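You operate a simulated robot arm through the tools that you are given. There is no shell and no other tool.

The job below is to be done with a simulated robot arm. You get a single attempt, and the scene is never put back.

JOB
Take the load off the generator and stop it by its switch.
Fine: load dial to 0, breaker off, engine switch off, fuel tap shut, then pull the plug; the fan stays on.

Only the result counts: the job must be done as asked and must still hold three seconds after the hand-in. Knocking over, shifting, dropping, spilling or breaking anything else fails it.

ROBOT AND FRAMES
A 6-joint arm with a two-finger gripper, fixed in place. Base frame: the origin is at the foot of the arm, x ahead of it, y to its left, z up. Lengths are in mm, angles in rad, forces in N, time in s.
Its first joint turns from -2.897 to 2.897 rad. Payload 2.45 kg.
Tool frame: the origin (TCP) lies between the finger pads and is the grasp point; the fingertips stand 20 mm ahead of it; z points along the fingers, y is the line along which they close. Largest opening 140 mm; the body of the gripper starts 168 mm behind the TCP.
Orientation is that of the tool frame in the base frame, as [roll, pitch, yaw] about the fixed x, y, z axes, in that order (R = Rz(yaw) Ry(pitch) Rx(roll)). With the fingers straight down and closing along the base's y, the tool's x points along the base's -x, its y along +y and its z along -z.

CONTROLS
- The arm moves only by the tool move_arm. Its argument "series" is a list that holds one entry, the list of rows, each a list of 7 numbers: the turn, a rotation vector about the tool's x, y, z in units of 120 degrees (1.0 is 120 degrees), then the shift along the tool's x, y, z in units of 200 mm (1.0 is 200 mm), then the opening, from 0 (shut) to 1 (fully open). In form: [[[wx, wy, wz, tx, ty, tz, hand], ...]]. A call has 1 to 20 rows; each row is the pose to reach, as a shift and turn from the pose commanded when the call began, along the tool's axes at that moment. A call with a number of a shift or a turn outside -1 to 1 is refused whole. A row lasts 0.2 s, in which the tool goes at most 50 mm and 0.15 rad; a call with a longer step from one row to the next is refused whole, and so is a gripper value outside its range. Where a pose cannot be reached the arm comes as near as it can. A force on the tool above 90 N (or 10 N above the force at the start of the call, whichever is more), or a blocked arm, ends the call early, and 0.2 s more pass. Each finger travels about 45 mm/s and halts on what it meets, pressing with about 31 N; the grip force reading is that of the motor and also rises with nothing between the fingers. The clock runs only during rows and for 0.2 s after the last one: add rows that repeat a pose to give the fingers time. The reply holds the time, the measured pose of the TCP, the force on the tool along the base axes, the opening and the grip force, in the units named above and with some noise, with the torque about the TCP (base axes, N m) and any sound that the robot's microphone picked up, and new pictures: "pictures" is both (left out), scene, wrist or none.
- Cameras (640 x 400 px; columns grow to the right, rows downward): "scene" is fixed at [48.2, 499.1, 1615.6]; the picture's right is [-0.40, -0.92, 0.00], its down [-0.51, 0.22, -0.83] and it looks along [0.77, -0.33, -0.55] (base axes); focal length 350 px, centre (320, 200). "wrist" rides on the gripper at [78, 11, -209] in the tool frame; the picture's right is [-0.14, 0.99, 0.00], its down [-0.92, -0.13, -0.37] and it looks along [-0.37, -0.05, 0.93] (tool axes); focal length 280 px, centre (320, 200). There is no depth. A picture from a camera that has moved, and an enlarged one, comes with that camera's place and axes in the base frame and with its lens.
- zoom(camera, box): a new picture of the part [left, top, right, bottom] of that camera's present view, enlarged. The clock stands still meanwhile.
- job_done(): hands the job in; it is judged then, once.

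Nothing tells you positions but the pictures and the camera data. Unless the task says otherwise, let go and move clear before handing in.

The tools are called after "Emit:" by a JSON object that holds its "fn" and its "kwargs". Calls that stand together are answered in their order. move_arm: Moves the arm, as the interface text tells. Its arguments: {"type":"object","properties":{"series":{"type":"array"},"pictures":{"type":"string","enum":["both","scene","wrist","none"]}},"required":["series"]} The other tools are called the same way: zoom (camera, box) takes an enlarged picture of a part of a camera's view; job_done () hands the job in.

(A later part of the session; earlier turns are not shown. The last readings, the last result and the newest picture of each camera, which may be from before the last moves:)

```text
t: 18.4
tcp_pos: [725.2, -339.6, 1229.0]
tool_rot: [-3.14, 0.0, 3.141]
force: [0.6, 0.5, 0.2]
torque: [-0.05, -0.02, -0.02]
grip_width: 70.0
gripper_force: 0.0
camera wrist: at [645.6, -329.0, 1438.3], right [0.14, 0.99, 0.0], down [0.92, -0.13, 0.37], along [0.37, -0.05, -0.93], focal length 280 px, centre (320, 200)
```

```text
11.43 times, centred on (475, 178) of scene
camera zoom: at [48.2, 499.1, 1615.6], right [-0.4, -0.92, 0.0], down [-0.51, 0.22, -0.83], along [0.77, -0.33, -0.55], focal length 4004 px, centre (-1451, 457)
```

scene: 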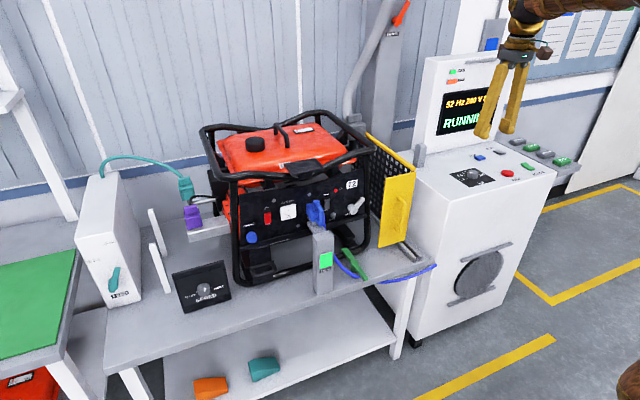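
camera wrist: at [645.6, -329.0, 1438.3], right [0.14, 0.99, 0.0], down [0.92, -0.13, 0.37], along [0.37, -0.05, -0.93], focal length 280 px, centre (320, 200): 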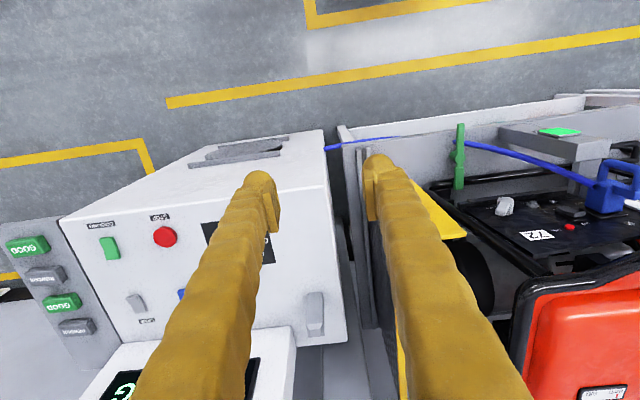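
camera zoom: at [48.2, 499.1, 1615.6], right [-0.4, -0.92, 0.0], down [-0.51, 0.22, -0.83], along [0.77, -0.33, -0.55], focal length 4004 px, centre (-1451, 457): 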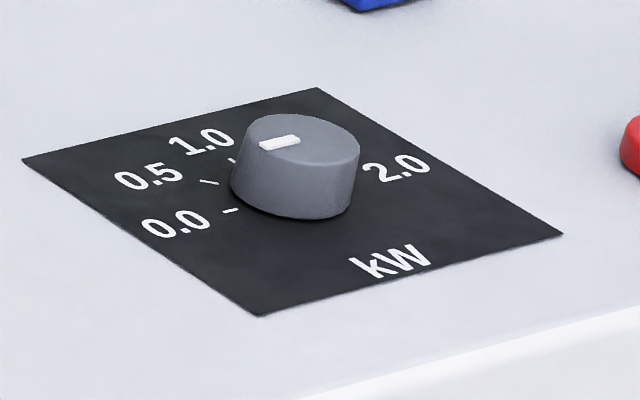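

The dial reads 0.0 and the voltage has gone up to 240 V. Next I'll move back in front of the generator and turn the hand over, so the camera ends up above it when it points at the panel.

Emit:
{"fn": "move_arm", "kwargs": {"series": [[[0, 0, -0.05, 0.15, 0.15, -0.05, 0.4], [0, 0, -0.12, 0.3, 0.3, -0.1, 0.3], [0, 0, -0.19, 0.45, 0.45, -0.15, 0.2], [0, 0, -0.26, 0.6, 0.6, -0.2, 0.1], [0, 0, -0.33, 0.7, 0.75, -0.25, 0], [0, 0, -0.4, 0.8, 0.9, -0.25, 0], [0, 0, -0.47, 0.9, 1.0, -0.25, 0], [0, 0, -0.54, 1.0, 1.0, -0.25, 0], [0, 0, -0.61, 1.0, 1.0, -0.25, 0], [0, 0, -0.68, 1.0, 1.0, -0.25, 0], [0, 0, -0.75, 1.0, 1.0, -0.25, 0]]], "pictures": "scene"}}

Emit:
{"fn": "zoom", "kwargs": {"camera": "scene", "box": [420, 60, 520, 200]}}

```text
t: 20.8
tcp_pos: [523.5, -138.0, 1277.7]
tool_rot: [-3.14, -0.002, -1.569]
force: [0.5, -0.4, 0.0]
torque: [-0.01, 0.0, -0.02]
grip_width: 0.2
gripper_force: 29.3
```

scene: 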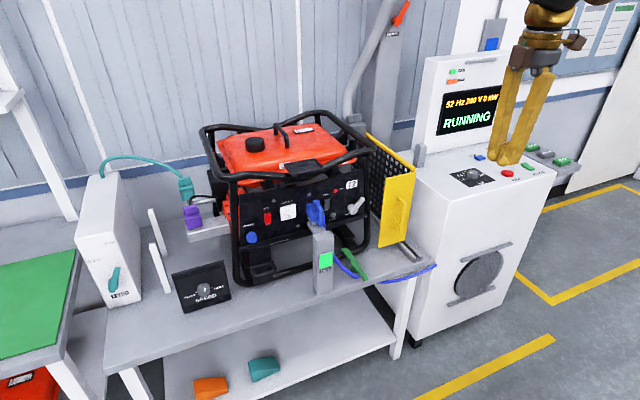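

```text
2.86 times, centred on (470, 130) of scene
camera zoom: at [48.2, 499.1, 1615.6], right [-0.4, -0.92, 0.0], down [-0.51, 0.22, -0.83], along [0.77, -0.33, -0.55], focal length 1001 px, centre (-109, 400)
```

zoom: 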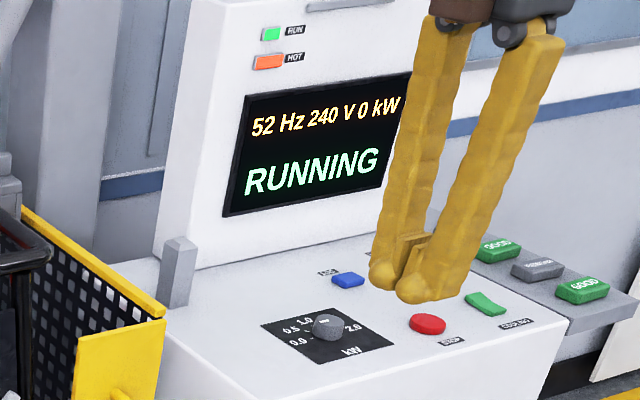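

The display confirms 0 kW. I'll finish turning the hand over and keep moving across in front of the generator.

Emit:
{"fn": "move_arm", "kwargs": {"series": [[[0, 0, -0.05, -0.15, 0, 0, 0], [0, 0, -0.12, -0.3, 0, 0, 0], [0, 0, -0.19, -0.45, 0, 0, 0], [0, 0, -0.26, -0.6, 0, 0, 0], [0, 0, -0.33, -0.75, 0, 0, 0], [0, 0, -0.4, -0.9, 0, 0, 0], [0, 0, -0.47, -1.0, 0, 0, 0], [0, 0, -0.54, -1.0, 0, 0, 0], [0, 0, -0.61, -1.0, 0, 0, 0], [0, 0, -0.68, -1.0, 0, 0, 0], [0, 0, -0.75, -1.0, 0, 0, 0]]], "pictures": "scene"}}

```text
t: 23.2
tcp_pos: [523.5, 60.9, 1277.6]
tool_rot: [3.136, -0.001, -0.006]
force: [0.0, -0.2, 0.0]
torque: [0.02, 0.0, 0.02]
grip_width: 0.0
gripper_force: 29.7
```

scene: 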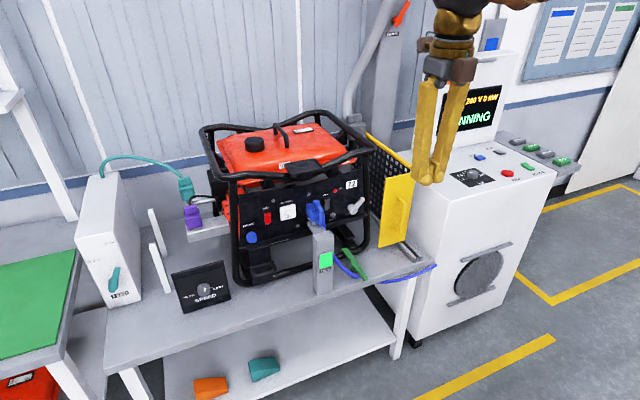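

The hand is flipped as planned. Now I'll pitch it up to point horizontally at the panel, while moving forward a little.

Emit:
{"fn": "move_arm", "kwargs": {"series": [[[0, 0.05, 0, 0.1, 0, 0.05, 0], [0, 0.12, 0, 0.2, 0, 0.1, 0], [0, 0.19, 0, 0.3, 0, 0.15, 0], [0, 0.26, 0, 0.4, 0, 0.2, 0], [0, 0.33, 0, 0.5, 0, 0.25, 0], [0, 0.4, 0, 0.6, 0, 0.3, 0], [0, 0.47, 0, 0.7, 0, 0.35, 0], [0, 0.54, 0, 0.75, 0, 0.4, 0], [0, 0.61, 0, 0.75, 0, 0.45, 0], [0, 0.68, 0, 0.75, 0, 0.5, 0], [0, 0.75, 0, 0.75, 0, 0.5, 0]]], "pictures": "both"}}

```text
t: 25.8
tcp_pos: [698.8, -15.0, 1187.0]
tool_rot: [-2.309, -1.454, -1.147]
force: [-0.2, 0.6, 0.5]
torque: [0.0, 0.01, 0.0]
grip_width: 0.1
gripper_force: 29.5
out of reach, approached as far as the arm can: row 7, 8, 10, 11
stopped in row 11: the arm was blocked; the commanded pose is now the measured one
camera wrist: at [499.2, 29.9, 1280.3], right [-0.31, -0.92, -0.22], down [-0.35, 0.33, -0.87], along [0.88, -0.2, -0.43], focal length 280 px, centre (320, 200)
```

scene: 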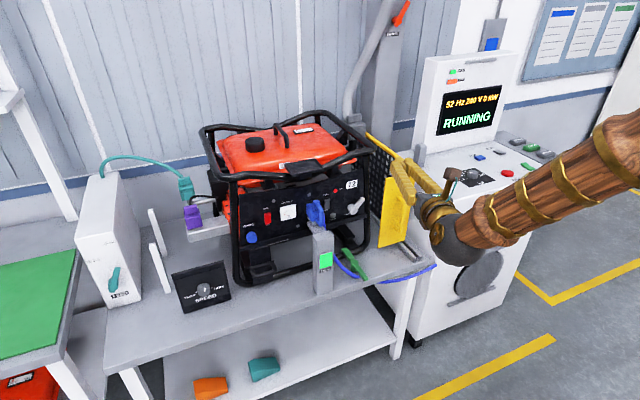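
wrist: 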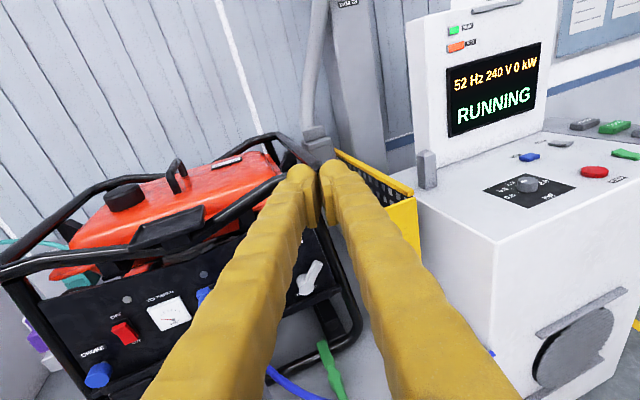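

The arm hit a wrist limit partway, leaving the hand almost horizontal but skewed about 18° to the right. I'll straighten it while moving forward a bit, where the arm should be less cramped.

Emit:
{"fn": "move_arm", "kwargs": {"series": [[[0, 0, 0, 0, 0, 0.1, 0], [0.03, 0.006, -0.009, -0.06, -0.08, 0.2, 0], [0.06, 0.012, -0.019, -0.12, -0.15, 0.3, 0], [0.09, 0.018, -0.028, -0.18, -0.23, 0.37, 0], [0.12, 0.025, -0.038, -0.24, -0.3, 0.37, 0], [0.15, 0.031, -0.047, -0.29, -0.377, 0.37, 0], [0.15, 0.031, -0.047, -0.29, -0.377, 0.37, 0]]], "pictures": "both"}}

```text
t: 27.4
tcp_pos: [781.9, 62.2, 1144.0]
tool_rot: [-2.439, -1.559, -0.769]
force: [0.1, -0.7, 0.2]
torque: [-0.01, 0.04, -0.02]
grip_width: 0.0
gripper_force: 29.5
out of reach, approached as far as the arm can: row 5, 6, 7
camera wrist: at [572.2, 64.7, 1224.4], right [-0.07, -0.99, -0.15], down [-0.37, 0.16, -0.92], along [0.93, -0.01, -0.37], focal length 280 px, centre (320, 200)
```

scene: 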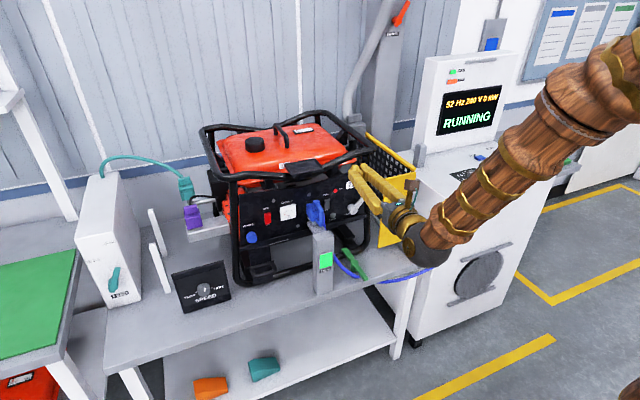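
wrist: 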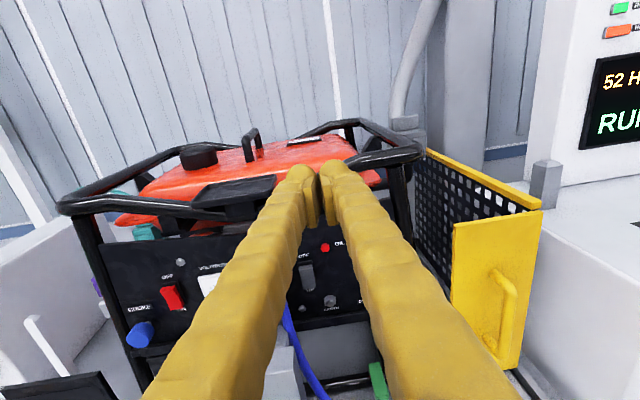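

The hand now points almost straight at the panel with the camera above it, which is a usable pose. I'll zoom in on the panel controls from here.

Emit:
{"fn": "zoom", "kwargs": {"camera": "wrist", "box": [100, 220, 260, 340]}}

Emit:
{"fn": "zoom", "kwargs": {"camera": "wrist", "box": [280, 220, 380, 320]}}

Emit:
{"fn": "zoom", "kwargs": {"camera": "scene", "box": [300, 170, 380, 230]}}

```text
3.33 times, centred on (180, 280) of wrist
camera zoom: at [572.2, 64.7, 1224.4], right [-0.07, -0.99, -0.15], down [-0.37, 0.16, -0.92], along [0.93, -0.01, -0.37], focal length 935 px, centre (787, -67)
```

zoom: 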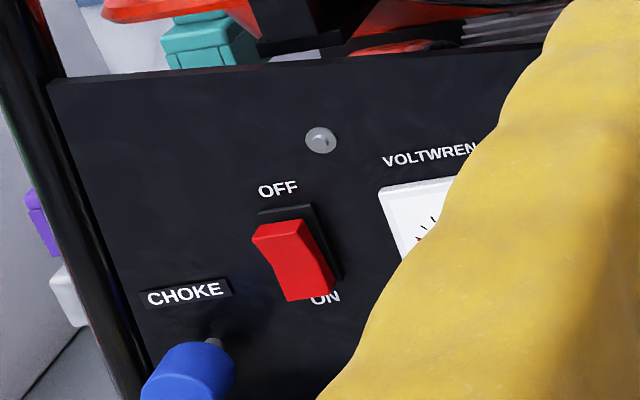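

```text
4.00 times, centred on (330, 270) of wrist
camera zoom: at [572.2, 64.7, 1224.4], right [-0.07, -0.99, -0.15], down [-0.37, 0.16, -0.92], along [0.93, -0.01, -0.37], focal length 1122 px, centre (280, -80)
```

zoom: 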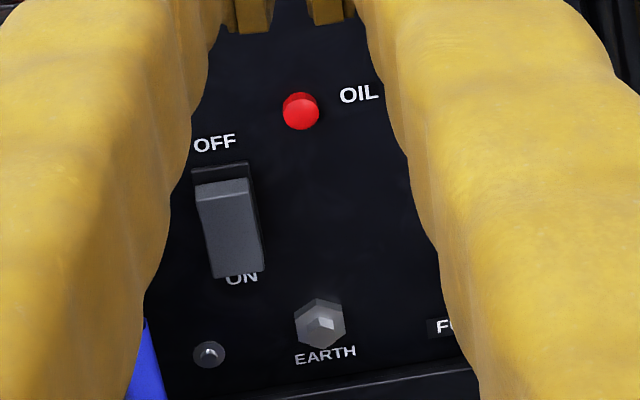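

```text
6.67 times, centred on (340, 200) of scene
camera zoom: at [48.2, 499.1, 1615.6], right [-0.4, -0.92, 0.0], down [-0.51, 0.22, -0.83], along [0.77, -0.33, -0.55], focal length 2336 px, centre (187, 200)
```

zoom: 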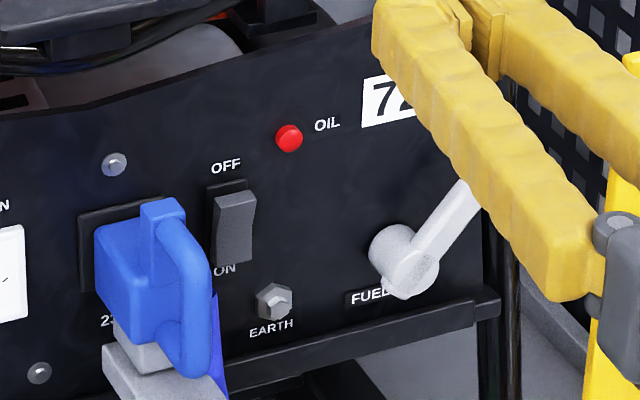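

The rocker tops (OFF side) stick out, so I need to push the top half of each in. The breaker is at about (913, 99, 965) and its top edge is at z≈986. I'll move in front of it with closed fingers, tips level with its upper half.

Emit:
{"fn": "move_arm", "kwargs": {"series": [[[0.006, 0, 0, -0.15, -0.04, 0.06, 0], [0.012, 0, 0, -0.3, -0.08, 0.12, 0], [0.018, 0, 0, -0.45, -0.12, 0.18, 0], [0.024, 0, 0, -0.6, -0.15, 0.24, 0], [0.03, 0, 0, -0.7, -0.187, 0.3, 0], [0.032, 0, 0, -0.758, -0.187, 0.335, 0], [0.032, 0, 0, -0.758, -0.187, 0.335, 0]]], "pictures": "both"}}

```text
t: 29.0
tcp_pos: [845.9, 118.2, 992.1]
tool_rot: [-2.474, -1.556, -0.698]
force: [0.5, 0.1, 1.3]
torque: [-0.01, 0.02, -0.01]
grip_width: 0.0
gripper_force: 29.7
out of reach, approached as far as the arm can: row 2, 3, 4, 5, 6, 7
camera wrist: at [635.5, 112.8, 1072.7], right [-0.03, -0.99, -0.15], down [-0.37, 0.15, -0.92], along [0.93, 0.03, -0.37], focal length 280 px, centre (320, 200)
```

scene: 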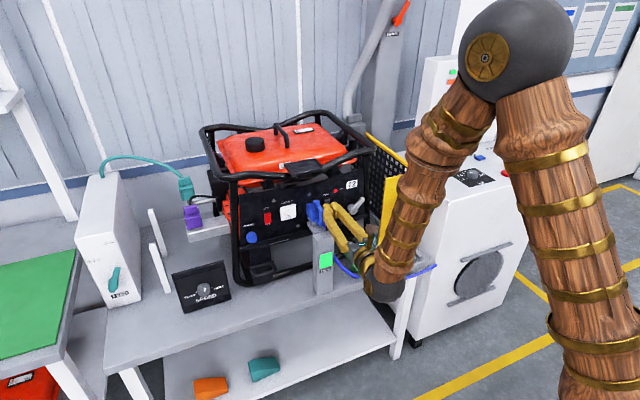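
wrist: 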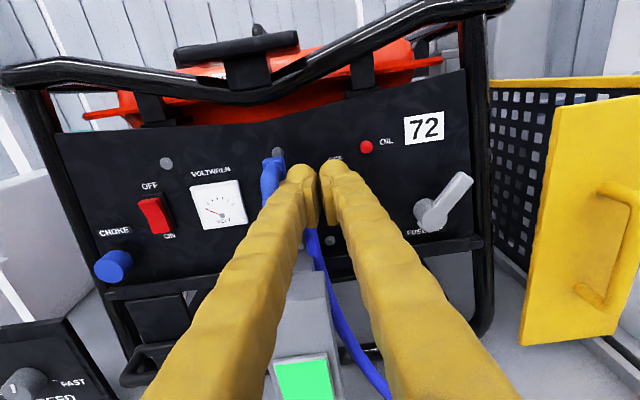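

The wrist limit keeps the tool from pointing fully left of the arm plane, leaving it at y=118 instead of 96, close to the plug. I'll zoom in to check clearance before going on.

Emit:
{"fn": "zoom", "kwargs": {"camera": "wrist", "box": [240, 130, 400, 260]}}

Emit:
{"fn": "zoom", "kwargs": {"camera": "scene", "box": [290, 180, 390, 260]}}

Emit:
{"fn": "zoom", "kwargs": {"camera": "wrist", "box": [390, 100, 510, 250]}}

Emit:
{"fn": "zoom", "kwargs": {"camera": "wrist", "box": [80, 150, 260, 290]}}

```text
3.08 times, centred on (320, 195) of wrist
camera zoom: at [635.5, 112.8, 1072.7], right [-0.03, -0.99, -0.15], down [-0.37, 0.15, -0.92], along [0.93, 0.03, -0.37], focal length 863 px, centre (320, 215)
```

zoom: 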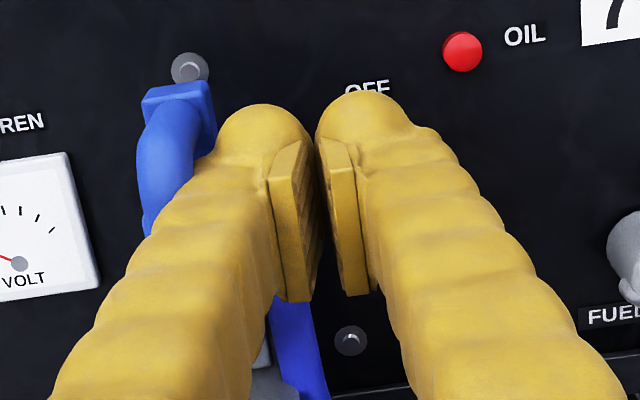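

```text
5.00 times, centred on (340, 220) of scene
camera zoom: at [48.2, 499.1, 1615.6], right [-0.4, -0.92, 0.0], down [-0.51, 0.22, -0.83], along [0.77, -0.33, -0.55], focal length 1752 px, centre (220, 100)
```

zoom: 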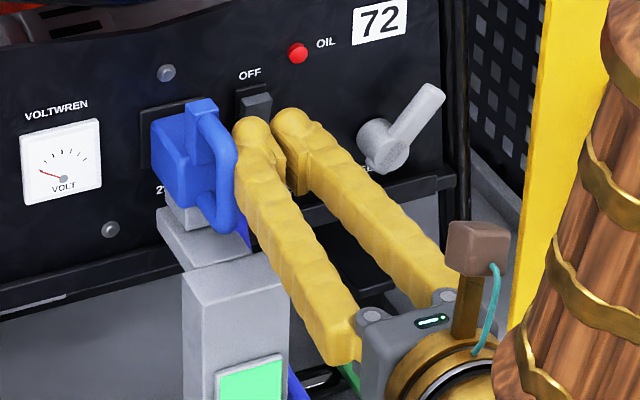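

```text
2.67 times, centred on (450, 175) of wrist
camera zoom: at [635.5, 112.8, 1072.7], right [-0.03, -0.99, -0.15], down [-0.37, 0.15, -0.92], along [0.93, 0.03, -0.37], focal length 748 px, centre (-27, 267)
```

zoom: 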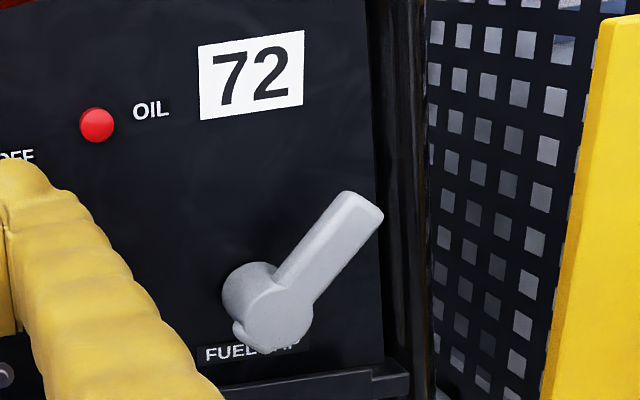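

```text
2.86 times, centred on (170, 220) of wrist
camera zoom: at [635.5, 112.8, 1072.7], right [-0.03, -0.99, -0.15], down [-0.37, 0.15, -0.92], along [0.93, 0.03, -0.37], focal length 801 px, centre (749, 143)
```

zoom: 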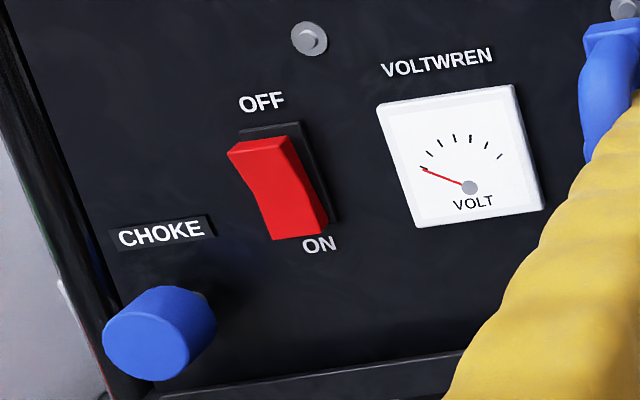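

There's enough gap, but I'll back off 20 mm and yaw the hand slightly to the right, so the wrist leaves its limit and follows commands exactly.

Emit:
{"fn": "move_arm", "kwargs": {"series": [[[-0.04, 0, 0, 0, 0, -0.08, 0], [-0.08, 0, 0, 0, 0, -0.15, 0], [-0.08, 0, 0, 0, 0, -0.15, 0]]], "pictures": "none"}}

```text
t: 29.8
tcp_pos: [817.0, 119.0, 992.8]
tool_rot: [-2.55, -1.558, -0.76]
force: [0.5, 0.0, 0.3]
torque: [-0.05, -0.01, 0.02]
grip_width: 0.2
gripper_force: 29.2
```

The shifts are now followed exactly. I'll line up on the breaker's upper half with the tips still short of it, and look.

Emit:
{"fn": "move_arm", "kwargs": {"series": [[[0.01, 0, 0, 0, 0.04, 0.1, 0], [0.02, 0, 0, 0, 0.04, 0.2, 0], [0.03, 0, 0, 0, 0.04, 0.276, 0], [0.03, 0, 0, 0, 0.04, 0.276, 0]]], "pictures": "both"}}

Emit:
{"fn": "zoom", "kwargs": {"camera": "wrist", "box": [240, 130, 400, 260]}}

Emit:
{"fn": "zoom", "kwargs": {"camera": "scene", "box": [290, 170, 390, 250]}}

```text
t: 30.8
tcp_pos: [870.8, 100.9, 991.7]
tool_rot: [-2.471, -1.558, -0.776]
force: [0.5, -0.5, 0.2]
torque: [0.0, -0.01, 0.02]
grip_width: 0.3
gripper_force: 29.3
camera wrist: at [660.0, 110.2, 1073.1], right [-0.1, -0.98, -0.15], down [-0.36, 0.17, -0.92], along [0.93, -0.04, -0.37], focal length 280 px, centre (320, 200)
```

scene: 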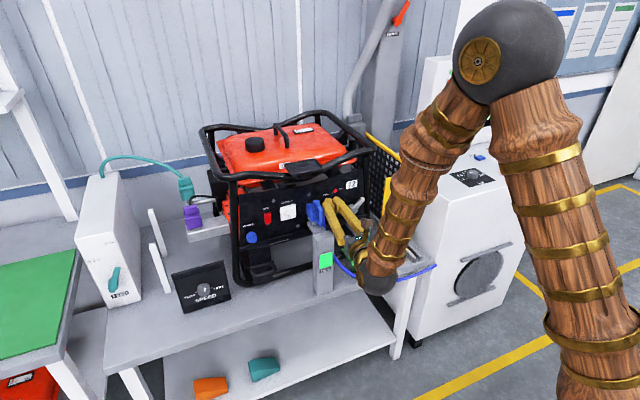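
wrist: 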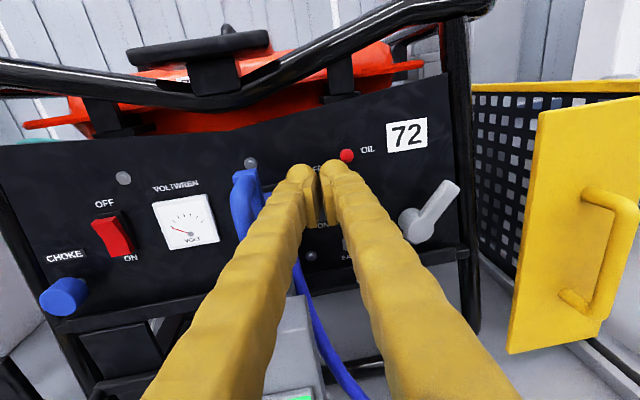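

```text
3.08 times, centred on (320, 195) of wrist
camera zoom: at [660.0, 110.2, 1073.1], right [-0.1, -0.98, -0.15], down [-0.36, 0.17, -0.92], along [0.93, -0.04, -0.37], focal length 863 px, centre (320, 215)
```

zoom: 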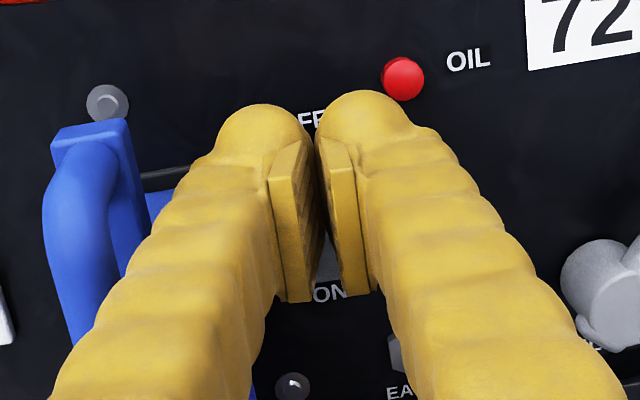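

```text
5.00 times, centred on (340, 210) of scene
camera zoom: at [48.2, 499.1, 1615.6], right [-0.4, -0.92, 0.0], down [-0.51, 0.22, -0.83], along [0.77, -0.33, -0.55], focal length 1752 px, centre (220, 150)
```

zoom: 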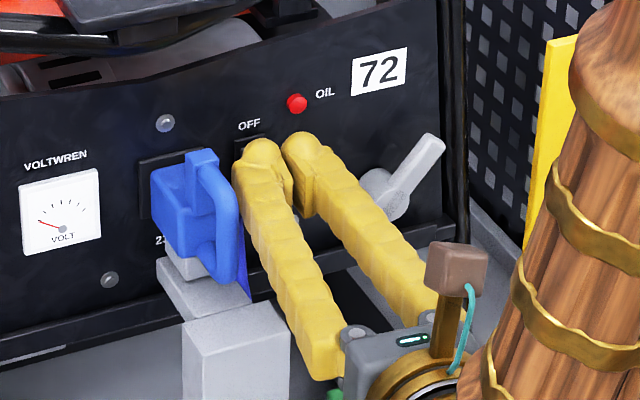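

The tips are lined up with the rocker (y≈98.5, OFF side up). I'll lower a few millimetres, nudge sideways, and advance to press the top of the breaker.

Emit:
{"fn": "move_arm", "kwargs": {"series": [[[0, 0, 0, -0.038, -0.01, 0.02, 0], [0, 0, 0, -0.038, -0.01, 0.06, 0], [0, 0, 0, -0.038, -0.01, 0.09, 0], [0, 0, 0, -0.038, -0.01, 0.11, 0], [0, 0, 0, -0.038, -0.01, 0.125, 0]]], "pictures": "both"}}

Emit:
{"fn": "zoom", "kwargs": {"camera": "wrist", "box": [240, 130, 400, 260]}}

Emit:
{"fn": "zoom", "kwargs": {"camera": "scene", "box": [290, 170, 390, 250]}}

```text
t: 32.0
tcp_pos: [894.6, 98.9, 983.6]
tool_rot: [-2.514, -1.558, -0.732]
force: [0.0, 0.4, -0.4]
torque: [0.04, -0.02, -0.02]
grip_width: 0.0
gripper_force: 29.5
camera wrist: at [685.4, 109.1, 1065.4], right [-0.1, -0.98, -0.15], down [-0.36, 0.17, -0.92], along [0.93, -0.04, -0.37], focal length 280 px, centre (320, 200)
```

scene: 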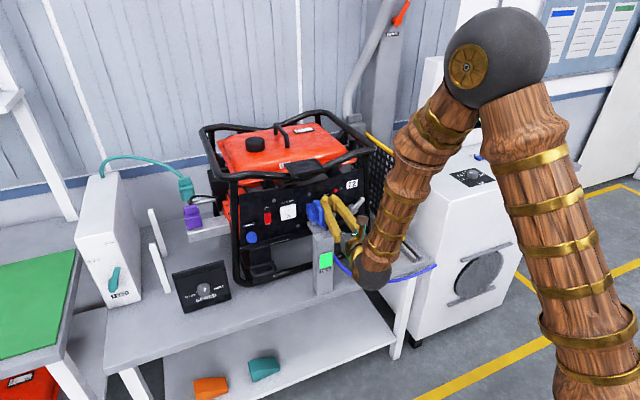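
wrist: 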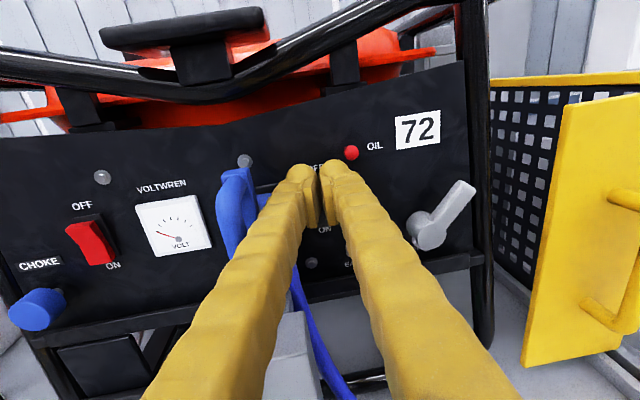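

```text
3.08 times, centred on (320, 195) of wrist
camera zoom: at [685.4, 109.1, 1065.4], right [-0.1, -0.98, -0.15], down [-0.36, 0.17, -0.92], along [0.93, -0.04, -0.37], focal length 863 px, centre (320, 215)
```

zoom: 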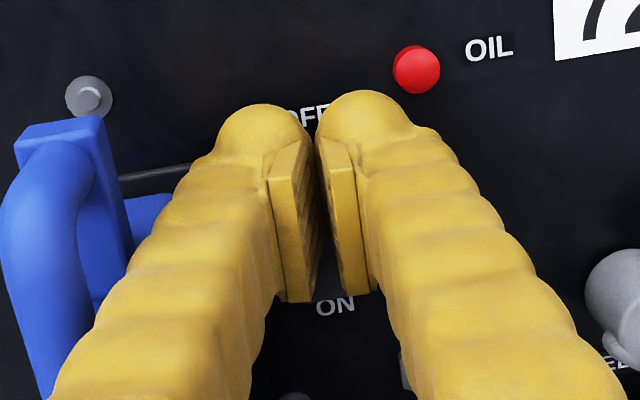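

```text
5.00 times, centred on (340, 210) of scene
camera zoom: at [48.2, 499.1, 1615.6], right [-0.4, -0.92, 0.0], down [-0.51, 0.22, -0.83], along [0.77, -0.33, -0.55], focal length 1752 px, centre (220, 150)
```

zoom: 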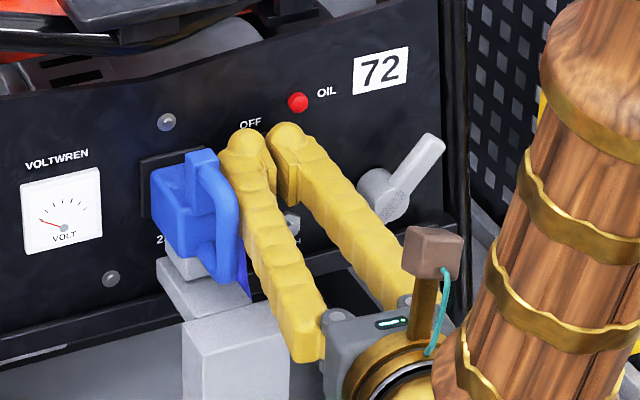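

No contact yet with tips at x≈914. I'll creep forward in small steps until the rocker moves.

Emit:
{"fn": "move_arm", "kwargs": {"series": [[[0, 0, 0, 0, 0, 0.01, 0], [0, 0, 0, 0, 0, 0.02, 0], [0, 0, 0, 0, 0, 0.03, 0]]], "pictures": "both"}}

Emit:
{"fn": "zoom", "kwargs": {"camera": "scene", "box": [290, 170, 390, 250]}}

```text
t: 32.6
tcp_pos: [895.2, 98.6, 983.4]
tool_rot: [-2.65, -1.557, -0.593]
force: [-29.9, -2.1, 12.4]
torque: [0.0, 0.11, 0.2]
grip_width: 0.1
gripper_force: 29.8
stopped in row 3: the force on the tool passed its limit at 102 N (the readings are from after the stop); the commanded pose is now the measured one
camera wrist: at [686.2, 109.2, 1065.6], right [-0.1, -0.98, -0.14], down [-0.36, 0.17, -0.92], along [0.93, -0.04, -0.38], focal length 280 px, centre (320, 200)
```

scene: 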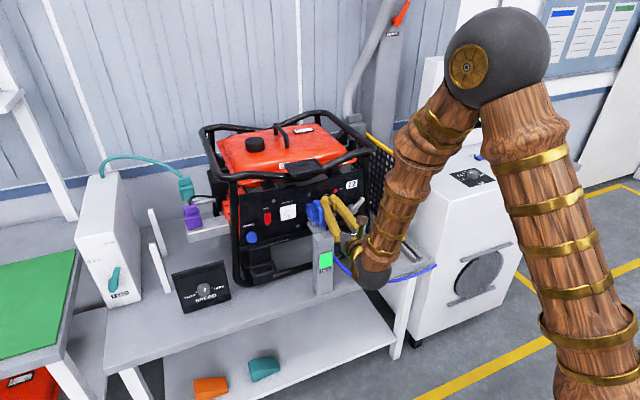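
wrist: 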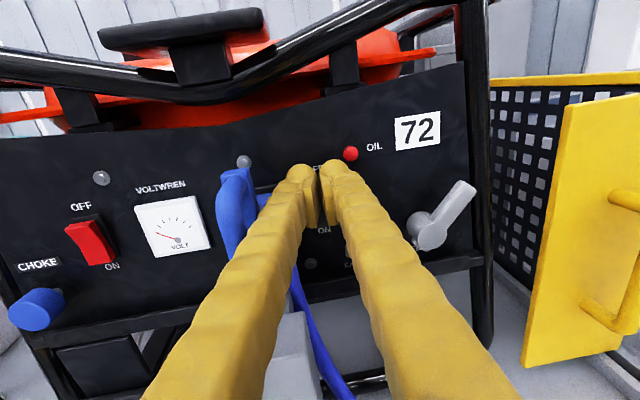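

```text
5.00 times, centred on (340, 210) of scene
camera zoom: at [48.2, 499.1, 1615.6], right [-0.4, -0.92, 0.0], down [-0.51, 0.22, -0.83], along [0.77, -0.33, -0.55], focal length 1752 px, centre (220, 150)
```

zoom: 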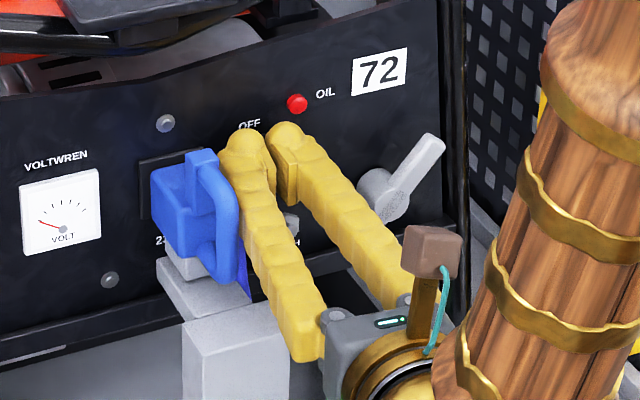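

I met something firm at tips x≈916 with no click heard. I'll back straight off and look at the breaker's state.

Emit:
{"fn": "move_arm", "kwargs": {"series": [[[0, 0, 0, 0, 0, -0.1, 0], [0, 0, 0, 0, 0, -0.3, 0], [0, 0, 0, 0, -0.1, -0.5, 0], [0, 0, 0, 0.1, -0.1, -0.5, 0]]], "pictures": "both"}}

Emit:
{"fn": "zoom", "kwargs": {"camera": "scene", "box": [290, 180, 350, 220]}}

Emit:
{"fn": "zoom", "kwargs": {"camera": "wrist", "box": [240, 150, 400, 280]}}

```text
t: 33.6
tcp_pos: [799.2, 128.8, 1003.2]
tool_rot: [-2.646, -1.553, -0.599]
force: [-0.1, -0.5, -0.3]
torque: [0.01, -0.01, 0.01]
grip_width: 0.0
gripper_force: 29.8
camera wrist: at [589.6, 138.5, 1086.2], right [-0.1, -0.98, -0.14], down [-0.36, 0.17, -0.92], along [0.93, -0.04, -0.38], focal length 280 px, centre (320, 200)
```

scene: 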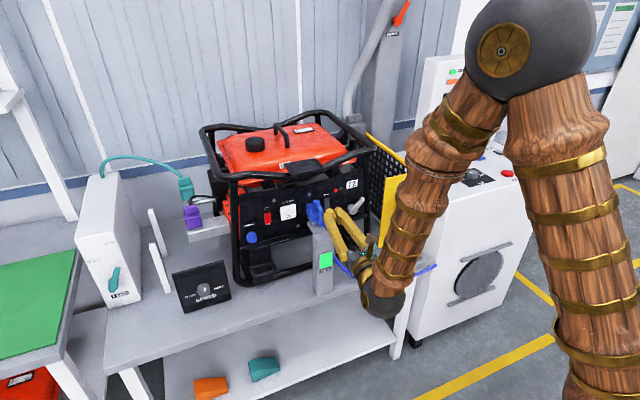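
wrist: 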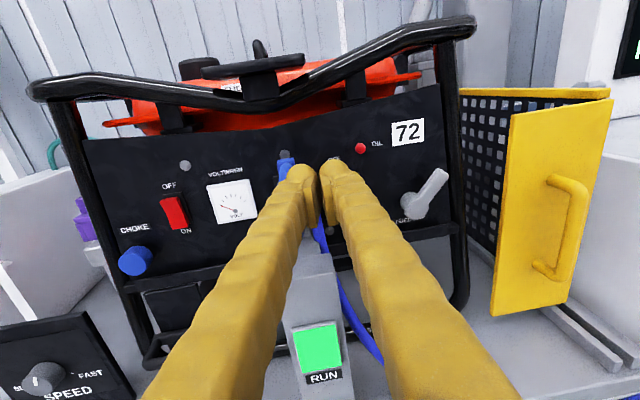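

```text
10.00 times, centred on (320, 200) of scene
camera zoom: at [48.2, 499.1, 1615.6], right [-0.4, -0.92, 0.0], down [-0.51, 0.22, -0.83], along [0.77, -0.33, -0.55], focal length 3503 px, centre (320, 200)
```

zoom: 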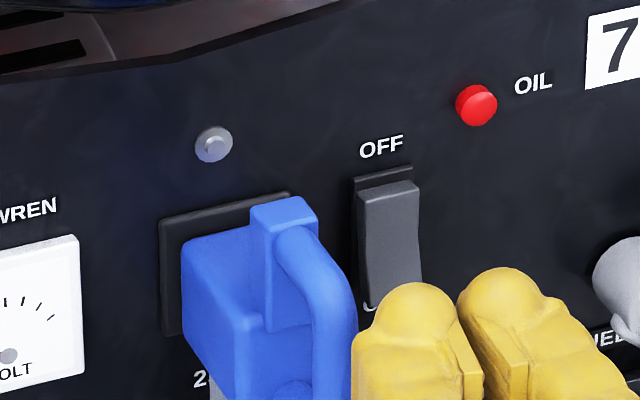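

```text
3.08 times, centred on (320, 215) of wrist
camera zoom: at [589.6, 138.5, 1086.2], right [-0.1, -0.98, -0.14], down [-0.36, 0.17, -0.92], along [0.93, -0.04, -0.38], focal length 863 px, centre (320, 154)
```

zoom: 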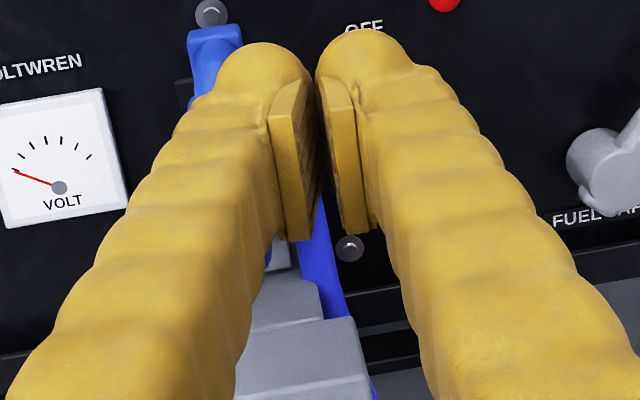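

The breaker paddle now looks tipped the other way (bottom out), so it seems to have flipped to OFF. I'll slide left toward the engine switch, staying back, to get an unobstructed look at the breaker.

Emit:
{"fn": "move_arm", "kwargs": {"series": [[[0.01, 0, 0, -0.01, -0.2, -0.02, 0], [0.02, 0, 0, -0.02, -0.4, -0.04, 0], [0.03, 0, 0, -0.04, -0.6, -0.06, 0], [0.04, 0, 0, -0.06, -0.8, -0.08, 0], [0.049, 0, 0, -0.073, -0.85, -0.083, 0], [0.049, 0, 0, -0.073, -0.85, -0.083, 0]]], "pictures": "both"}}

Emit:
{"fn": "zoom", "kwargs": {"camera": "scene", "box": [290, 180, 350, 220]}}

Emit:
{"fn": "zoom", "kwargs": {"camera": "wrist", "box": [380, 100, 560, 240]}}

Emit:
{"fn": "zoom", "kwargs": {"camera": "scene", "box": [420, 60, 520, 130]}}

```text
t: 35.0
tcp_pos: [800.4, 299.9, 992.0]
tool_rot: [-2.552, -1.556, -0.591]
force: [-0.5, -0.5, -0.2]
torque: [-0.01, 0.0, -0.01]
grip_width: 0.0
gripper_force: 29.8
camera wrist: at [591.9, 287.1, 1074.2], right [0.0, -0.99, -0.15], down [-0.38, 0.14, -0.92], along [0.93, 0.05, -0.38], focal length 280 px, centre (320, 200)
```

scene: 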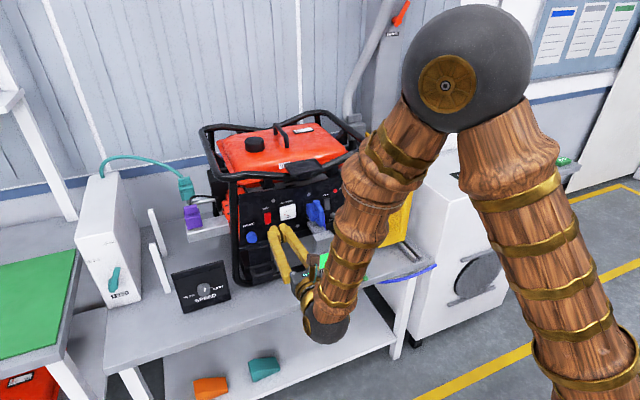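
wrist: 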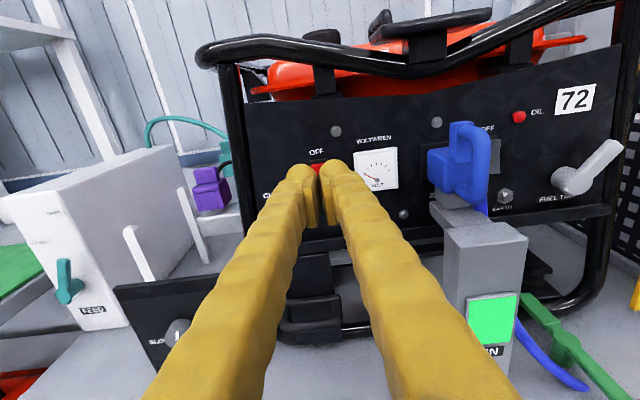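

```text
10.00 times, centred on (320, 200) of scene
camera zoom: at [48.2, 499.1, 1615.6], right [-0.4, -0.92, 0.0], down [-0.51, 0.22, -0.83], along [0.77, -0.33, -0.55], focal length 3503 px, centre (320, 200)
```

zoom: 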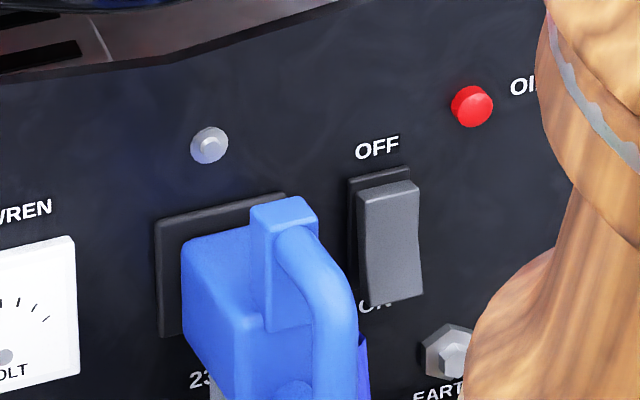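

```text
2.86 times, centred on (470, 170) of wrist
camera zoom: at [591.9, 287.1, 1074.2], right [0.0, -0.99, -0.15], down [-0.38, 0.14, -0.92], along [0.93, 0.05, -0.38], focal length 801 px, centre (-109, 286)
```

zoom: 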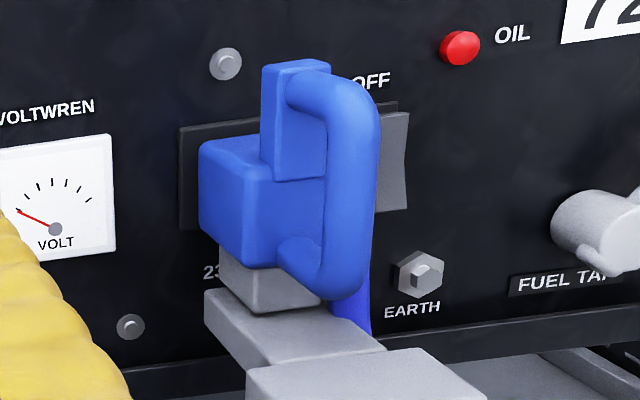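

```text
5.71 times, centred on (470, 95) of scene
camera zoom: at [48.2, 499.1, 1615.6], right [-0.4, -0.92, 0.0], down [-0.51, 0.22, -0.83], along [0.77, -0.33, -0.55], focal length 2002 px, centre (-537, 800)
```

zoom: 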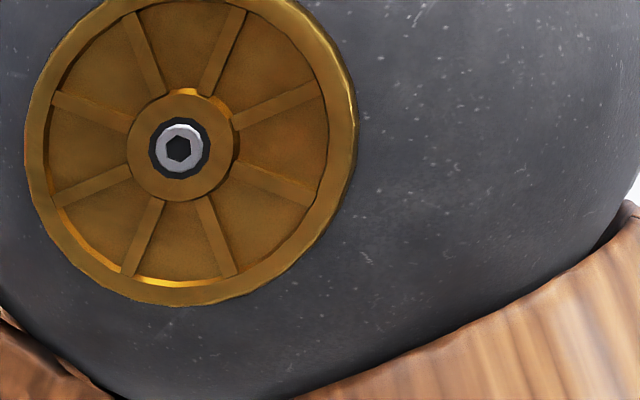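

The breaker paddle's top is now in and its bottom out, so it is OFF; the panel's small jitter is just engine vibration. Next is the engine switch at y≈300; I'll check alignment.

Emit:
{"fn": "zoom", "kwargs": {"camera": "wrist", "box": [260, 130, 380, 230]}}

Emit:
{"fn": "zoom", "kwargs": {"camera": "scene", "box": [235, 190, 325, 250]}}

```text
4.00 times, centred on (320, 180) of wrist
camera zoom: at [591.9, 287.1, 1074.2], right [0.0, -0.99, -0.15], down [-0.38, 0.14, -0.92], along [0.93, 0.05, -0.38], focal length 1122 px, centre (320, 280)
```

zoom: 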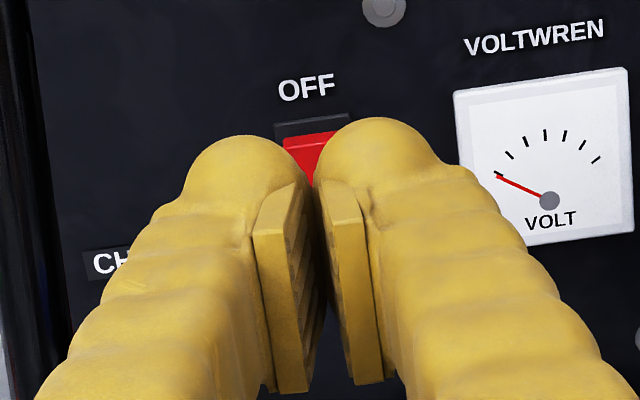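

```text
6.67 times, centred on (280, 220) of scene
camera zoom: at [48.2, 499.1, 1615.6], right [-0.4, -0.92, 0.0], down [-0.51, 0.22, -0.83], along [0.77, -0.33, -0.55], focal length 2336 px, centre (587, 67)
```

zoom: 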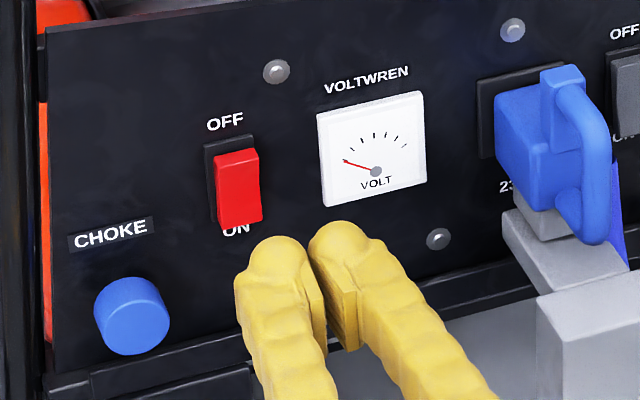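

The engine rocker is at y≈301, well aligned. I'll lower slightly and press its top, slowing before contact.

Emit:
{"fn": "move_arm", "kwargs": {"series": [[[0, 0, 0, -0.038, -0.005, 0.15, 0], [0, 0, 0, -0.038, -0.005, 0.3, 0], [0, 0, 0, -0.038, -0.005, 0.4, 0], [0, 0, 0, -0.038, -0.005, 0.43, 0], [0, 0, 0, -0.038, -0.005, 0.45, 0], [0, 0, 0, -0.038, -0.005, 0.46, 0], [0, 0, 0, -0.038, -0.005, 0.468, 0]]], "pictures": "both"}}

Emit:
{"fn": "zoom", "kwargs": {"camera": "scene", "box": [235, 190, 325, 250]}}

Emit:
{"fn": "zoom", "kwargs": {"camera": "wrist", "box": [260, 130, 380, 230]}}

```text
t: 36.6
tcp_pos: [893.9, 300.8, 983.7]
tool_rot: [-2.543, -1.558, -0.598]
force: [-1.2, 0.6, 0.0]
torque: [-0.02, -0.01, 0.03]
grip_width: 5.9
gripper_force: 29.3
camera wrist: at [684.3, 289.0, 1065.1], right [0.0, -0.99, -0.15], down [-0.38, 0.14, -0.92], along [0.93, 0.05, -0.38], focal length 280 px, centre (320, 200)
```

scene: 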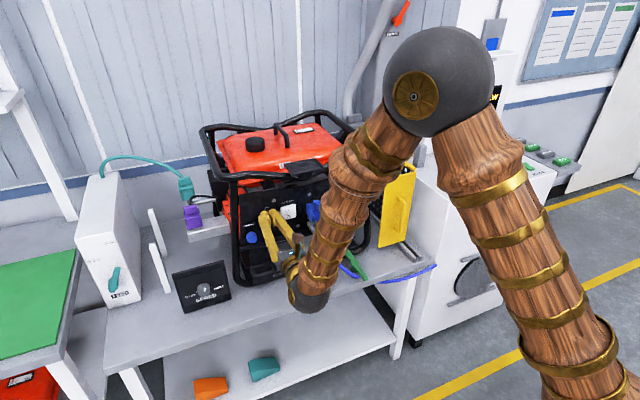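
wrist: 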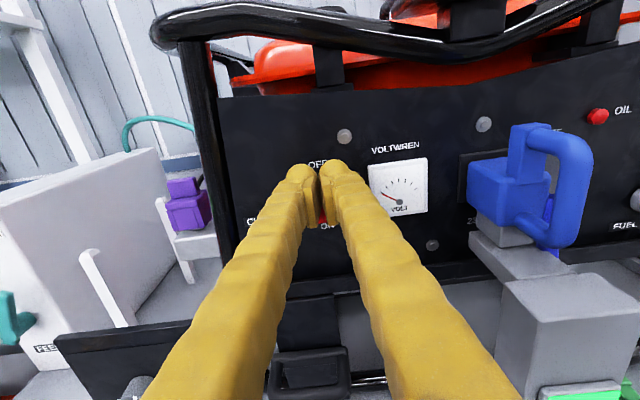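

```text
6.67 times, centred on (280, 220) of scene
camera zoom: at [48.2, 499.1, 1615.6], right [-0.4, -0.92, 0.0], down [-0.51, 0.22, -0.83], along [0.77, -0.33, -0.55], focal length 2336 px, centre (587, 67)
```

zoom: 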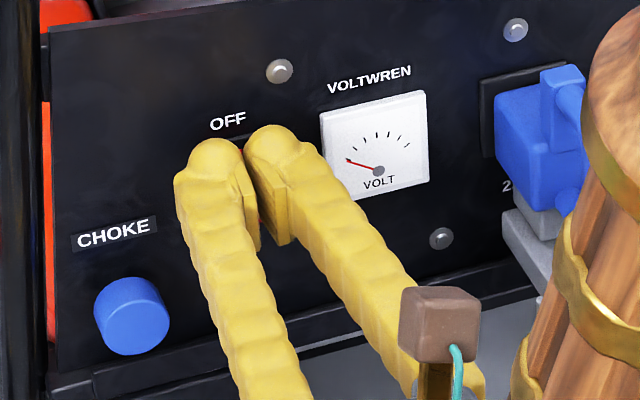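

```text
4.00 times, centred on (320, 180) of wrist
camera zoom: at [684.3, 289.0, 1065.1], right [0.0, -0.99, -0.15], down [-0.38, 0.14, -0.92], along [0.93, 0.05, -0.38], focal length 1122 px, centre (320, 280)
```

zoom: 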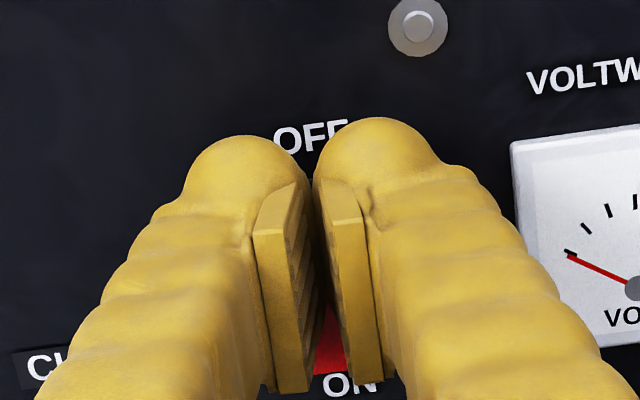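

The fingers got spread slightly (5.9 mm) by the rocker with no force reading. I'll push a millimetre or two more, gently.

Emit:
{"fn": "move_arm", "kwargs": {"series": [[[0, 0, 0, 0, 0, 0.005, 0], [0, 0, 0, 0, 0, 0.008, 0]]], "pictures": "none"}}

```text
t: 37.2
tcp_pos: [893.9, 301.2, 983.5]
tool_rot: [-2.554, -1.556, -0.589]
force: [-1.6, 0.3, -0.2]
torque: [0.04, -0.03, -0.01]
grip_width: 0.4
gripper_force: 29.0
```

The fingers closed up again. I'll back off and check the engine switch and the display.

Emit:
{"fn": "move_arm", "kwargs": {"series": [[[0, 0, 0, 0, 0, -0.1, 0], [0, 0, 0, 0, 0, -0.3, 0], [0, 0, 0, 0.1, 0, -0.45, 0]]], "pictures": "both"}}

Emit:
{"fn": "zoom", "kwargs": {"camera": "scene", "box": [235, 190, 325, 250]}}

Emit:
{"fn": "zoom", "kwargs": {"camera": "wrist", "box": [260, 130, 380, 230]}}

```text
t: 38.0
tcp_pos: [804.2, 300.2, 1007.0]
tool_rot: [-2.576, -1.558, -0.566]
force: [0.2, -0.4, -0.6]
torque: [0.02, 0.0, 0.01]
grip_width: 0.0
gripper_force: 29.2
camera wrist: at [594.8, 287.9, 1088.3], right [0.0, -0.99, -0.15], down [-0.38, 0.14, -0.92], along [0.93, 0.05, -0.38], focal length 280 px, centre (320, 200)
```

scene: 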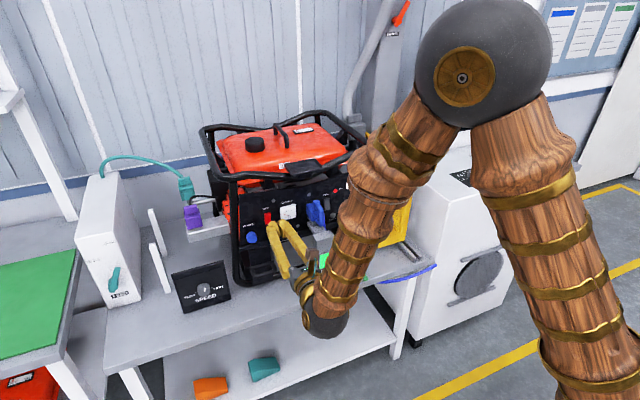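
wrist: 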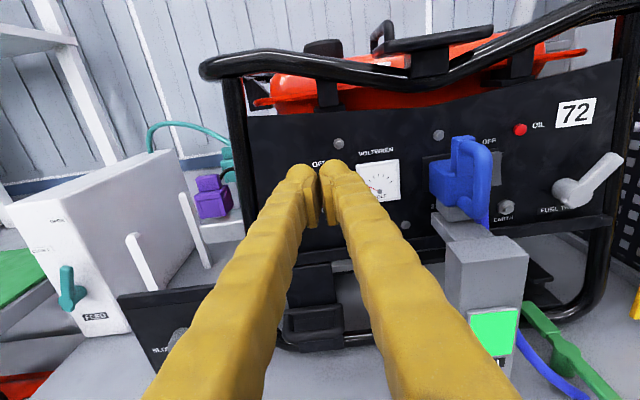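

```text
6.67 times, centred on (280, 220) of scene
camera zoom: at [48.2, 499.1, 1615.6], right [-0.4, -0.92, 0.0], down [-0.51, 0.22, -0.83], along [0.77, -0.33, -0.55], focal length 2336 px, centre (587, 67)
```

zoom: 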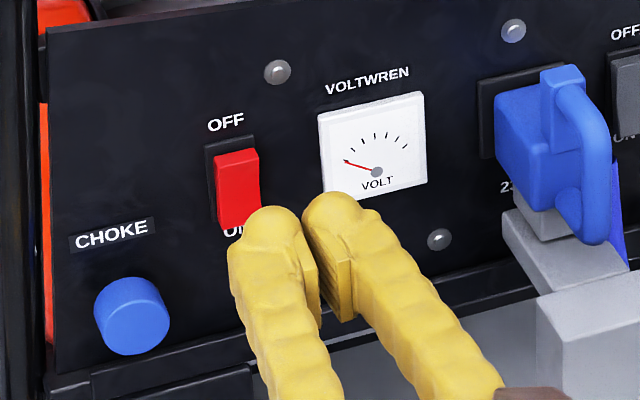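

```text
4.00 times, centred on (320, 180) of wrist
camera zoom: at [594.8, 287.9, 1088.3], right [0.0, -0.99, -0.15], down [-0.38, 0.14, -0.92], along [0.93, 0.05, -0.38], focal length 1122 px, centre (320, 280)
```

zoom: 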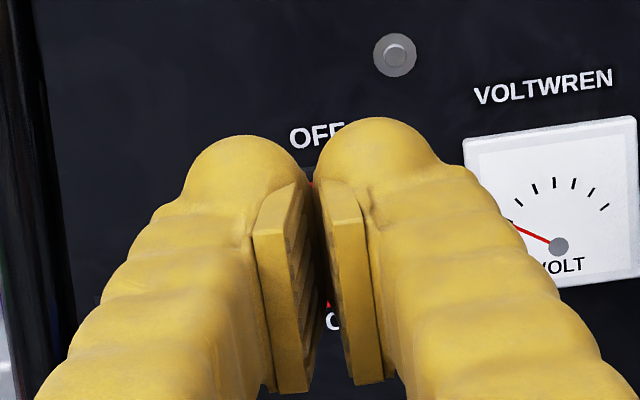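

Emit:
{"fn": "zoom", "kwargs": {"camera": "scene", "box": [250, 200, 290, 230]}}

Emit:
{"fn": "zoom", "kwargs": {"camera": "scene", "box": [300, 180, 360, 220]}}

```text
13.33 times, centred on (270, 215) of scene
camera zoom: at [48.2, 499.1, 1615.6], right [-0.4, -0.92, 0.0], down [-0.51, 0.22, -0.83], along [0.77, -0.33, -0.55], focal length 4671 px, centre (987, 0)
```

zoom: 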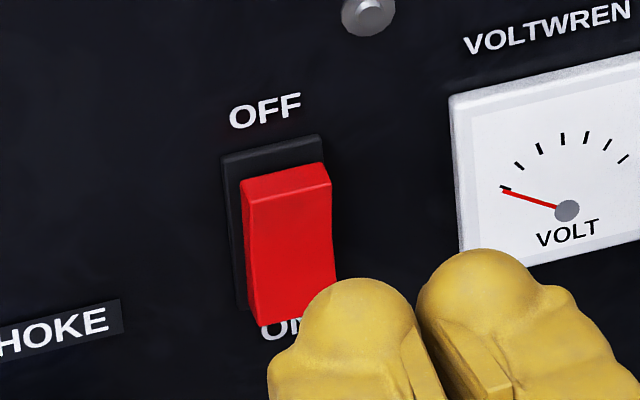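

```text
10.00 times, centred on (330, 200) of scene
camera zoom: at [48.2, 499.1, 1615.6], right [-0.4, -0.92, 0.0], down [-0.51, 0.22, -0.83], along [0.77, -0.33, -0.55], focal length 3503 px, centre (220, 200)
```

zoom: 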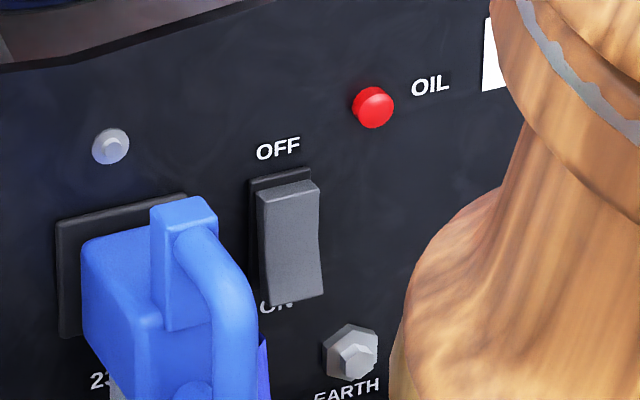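

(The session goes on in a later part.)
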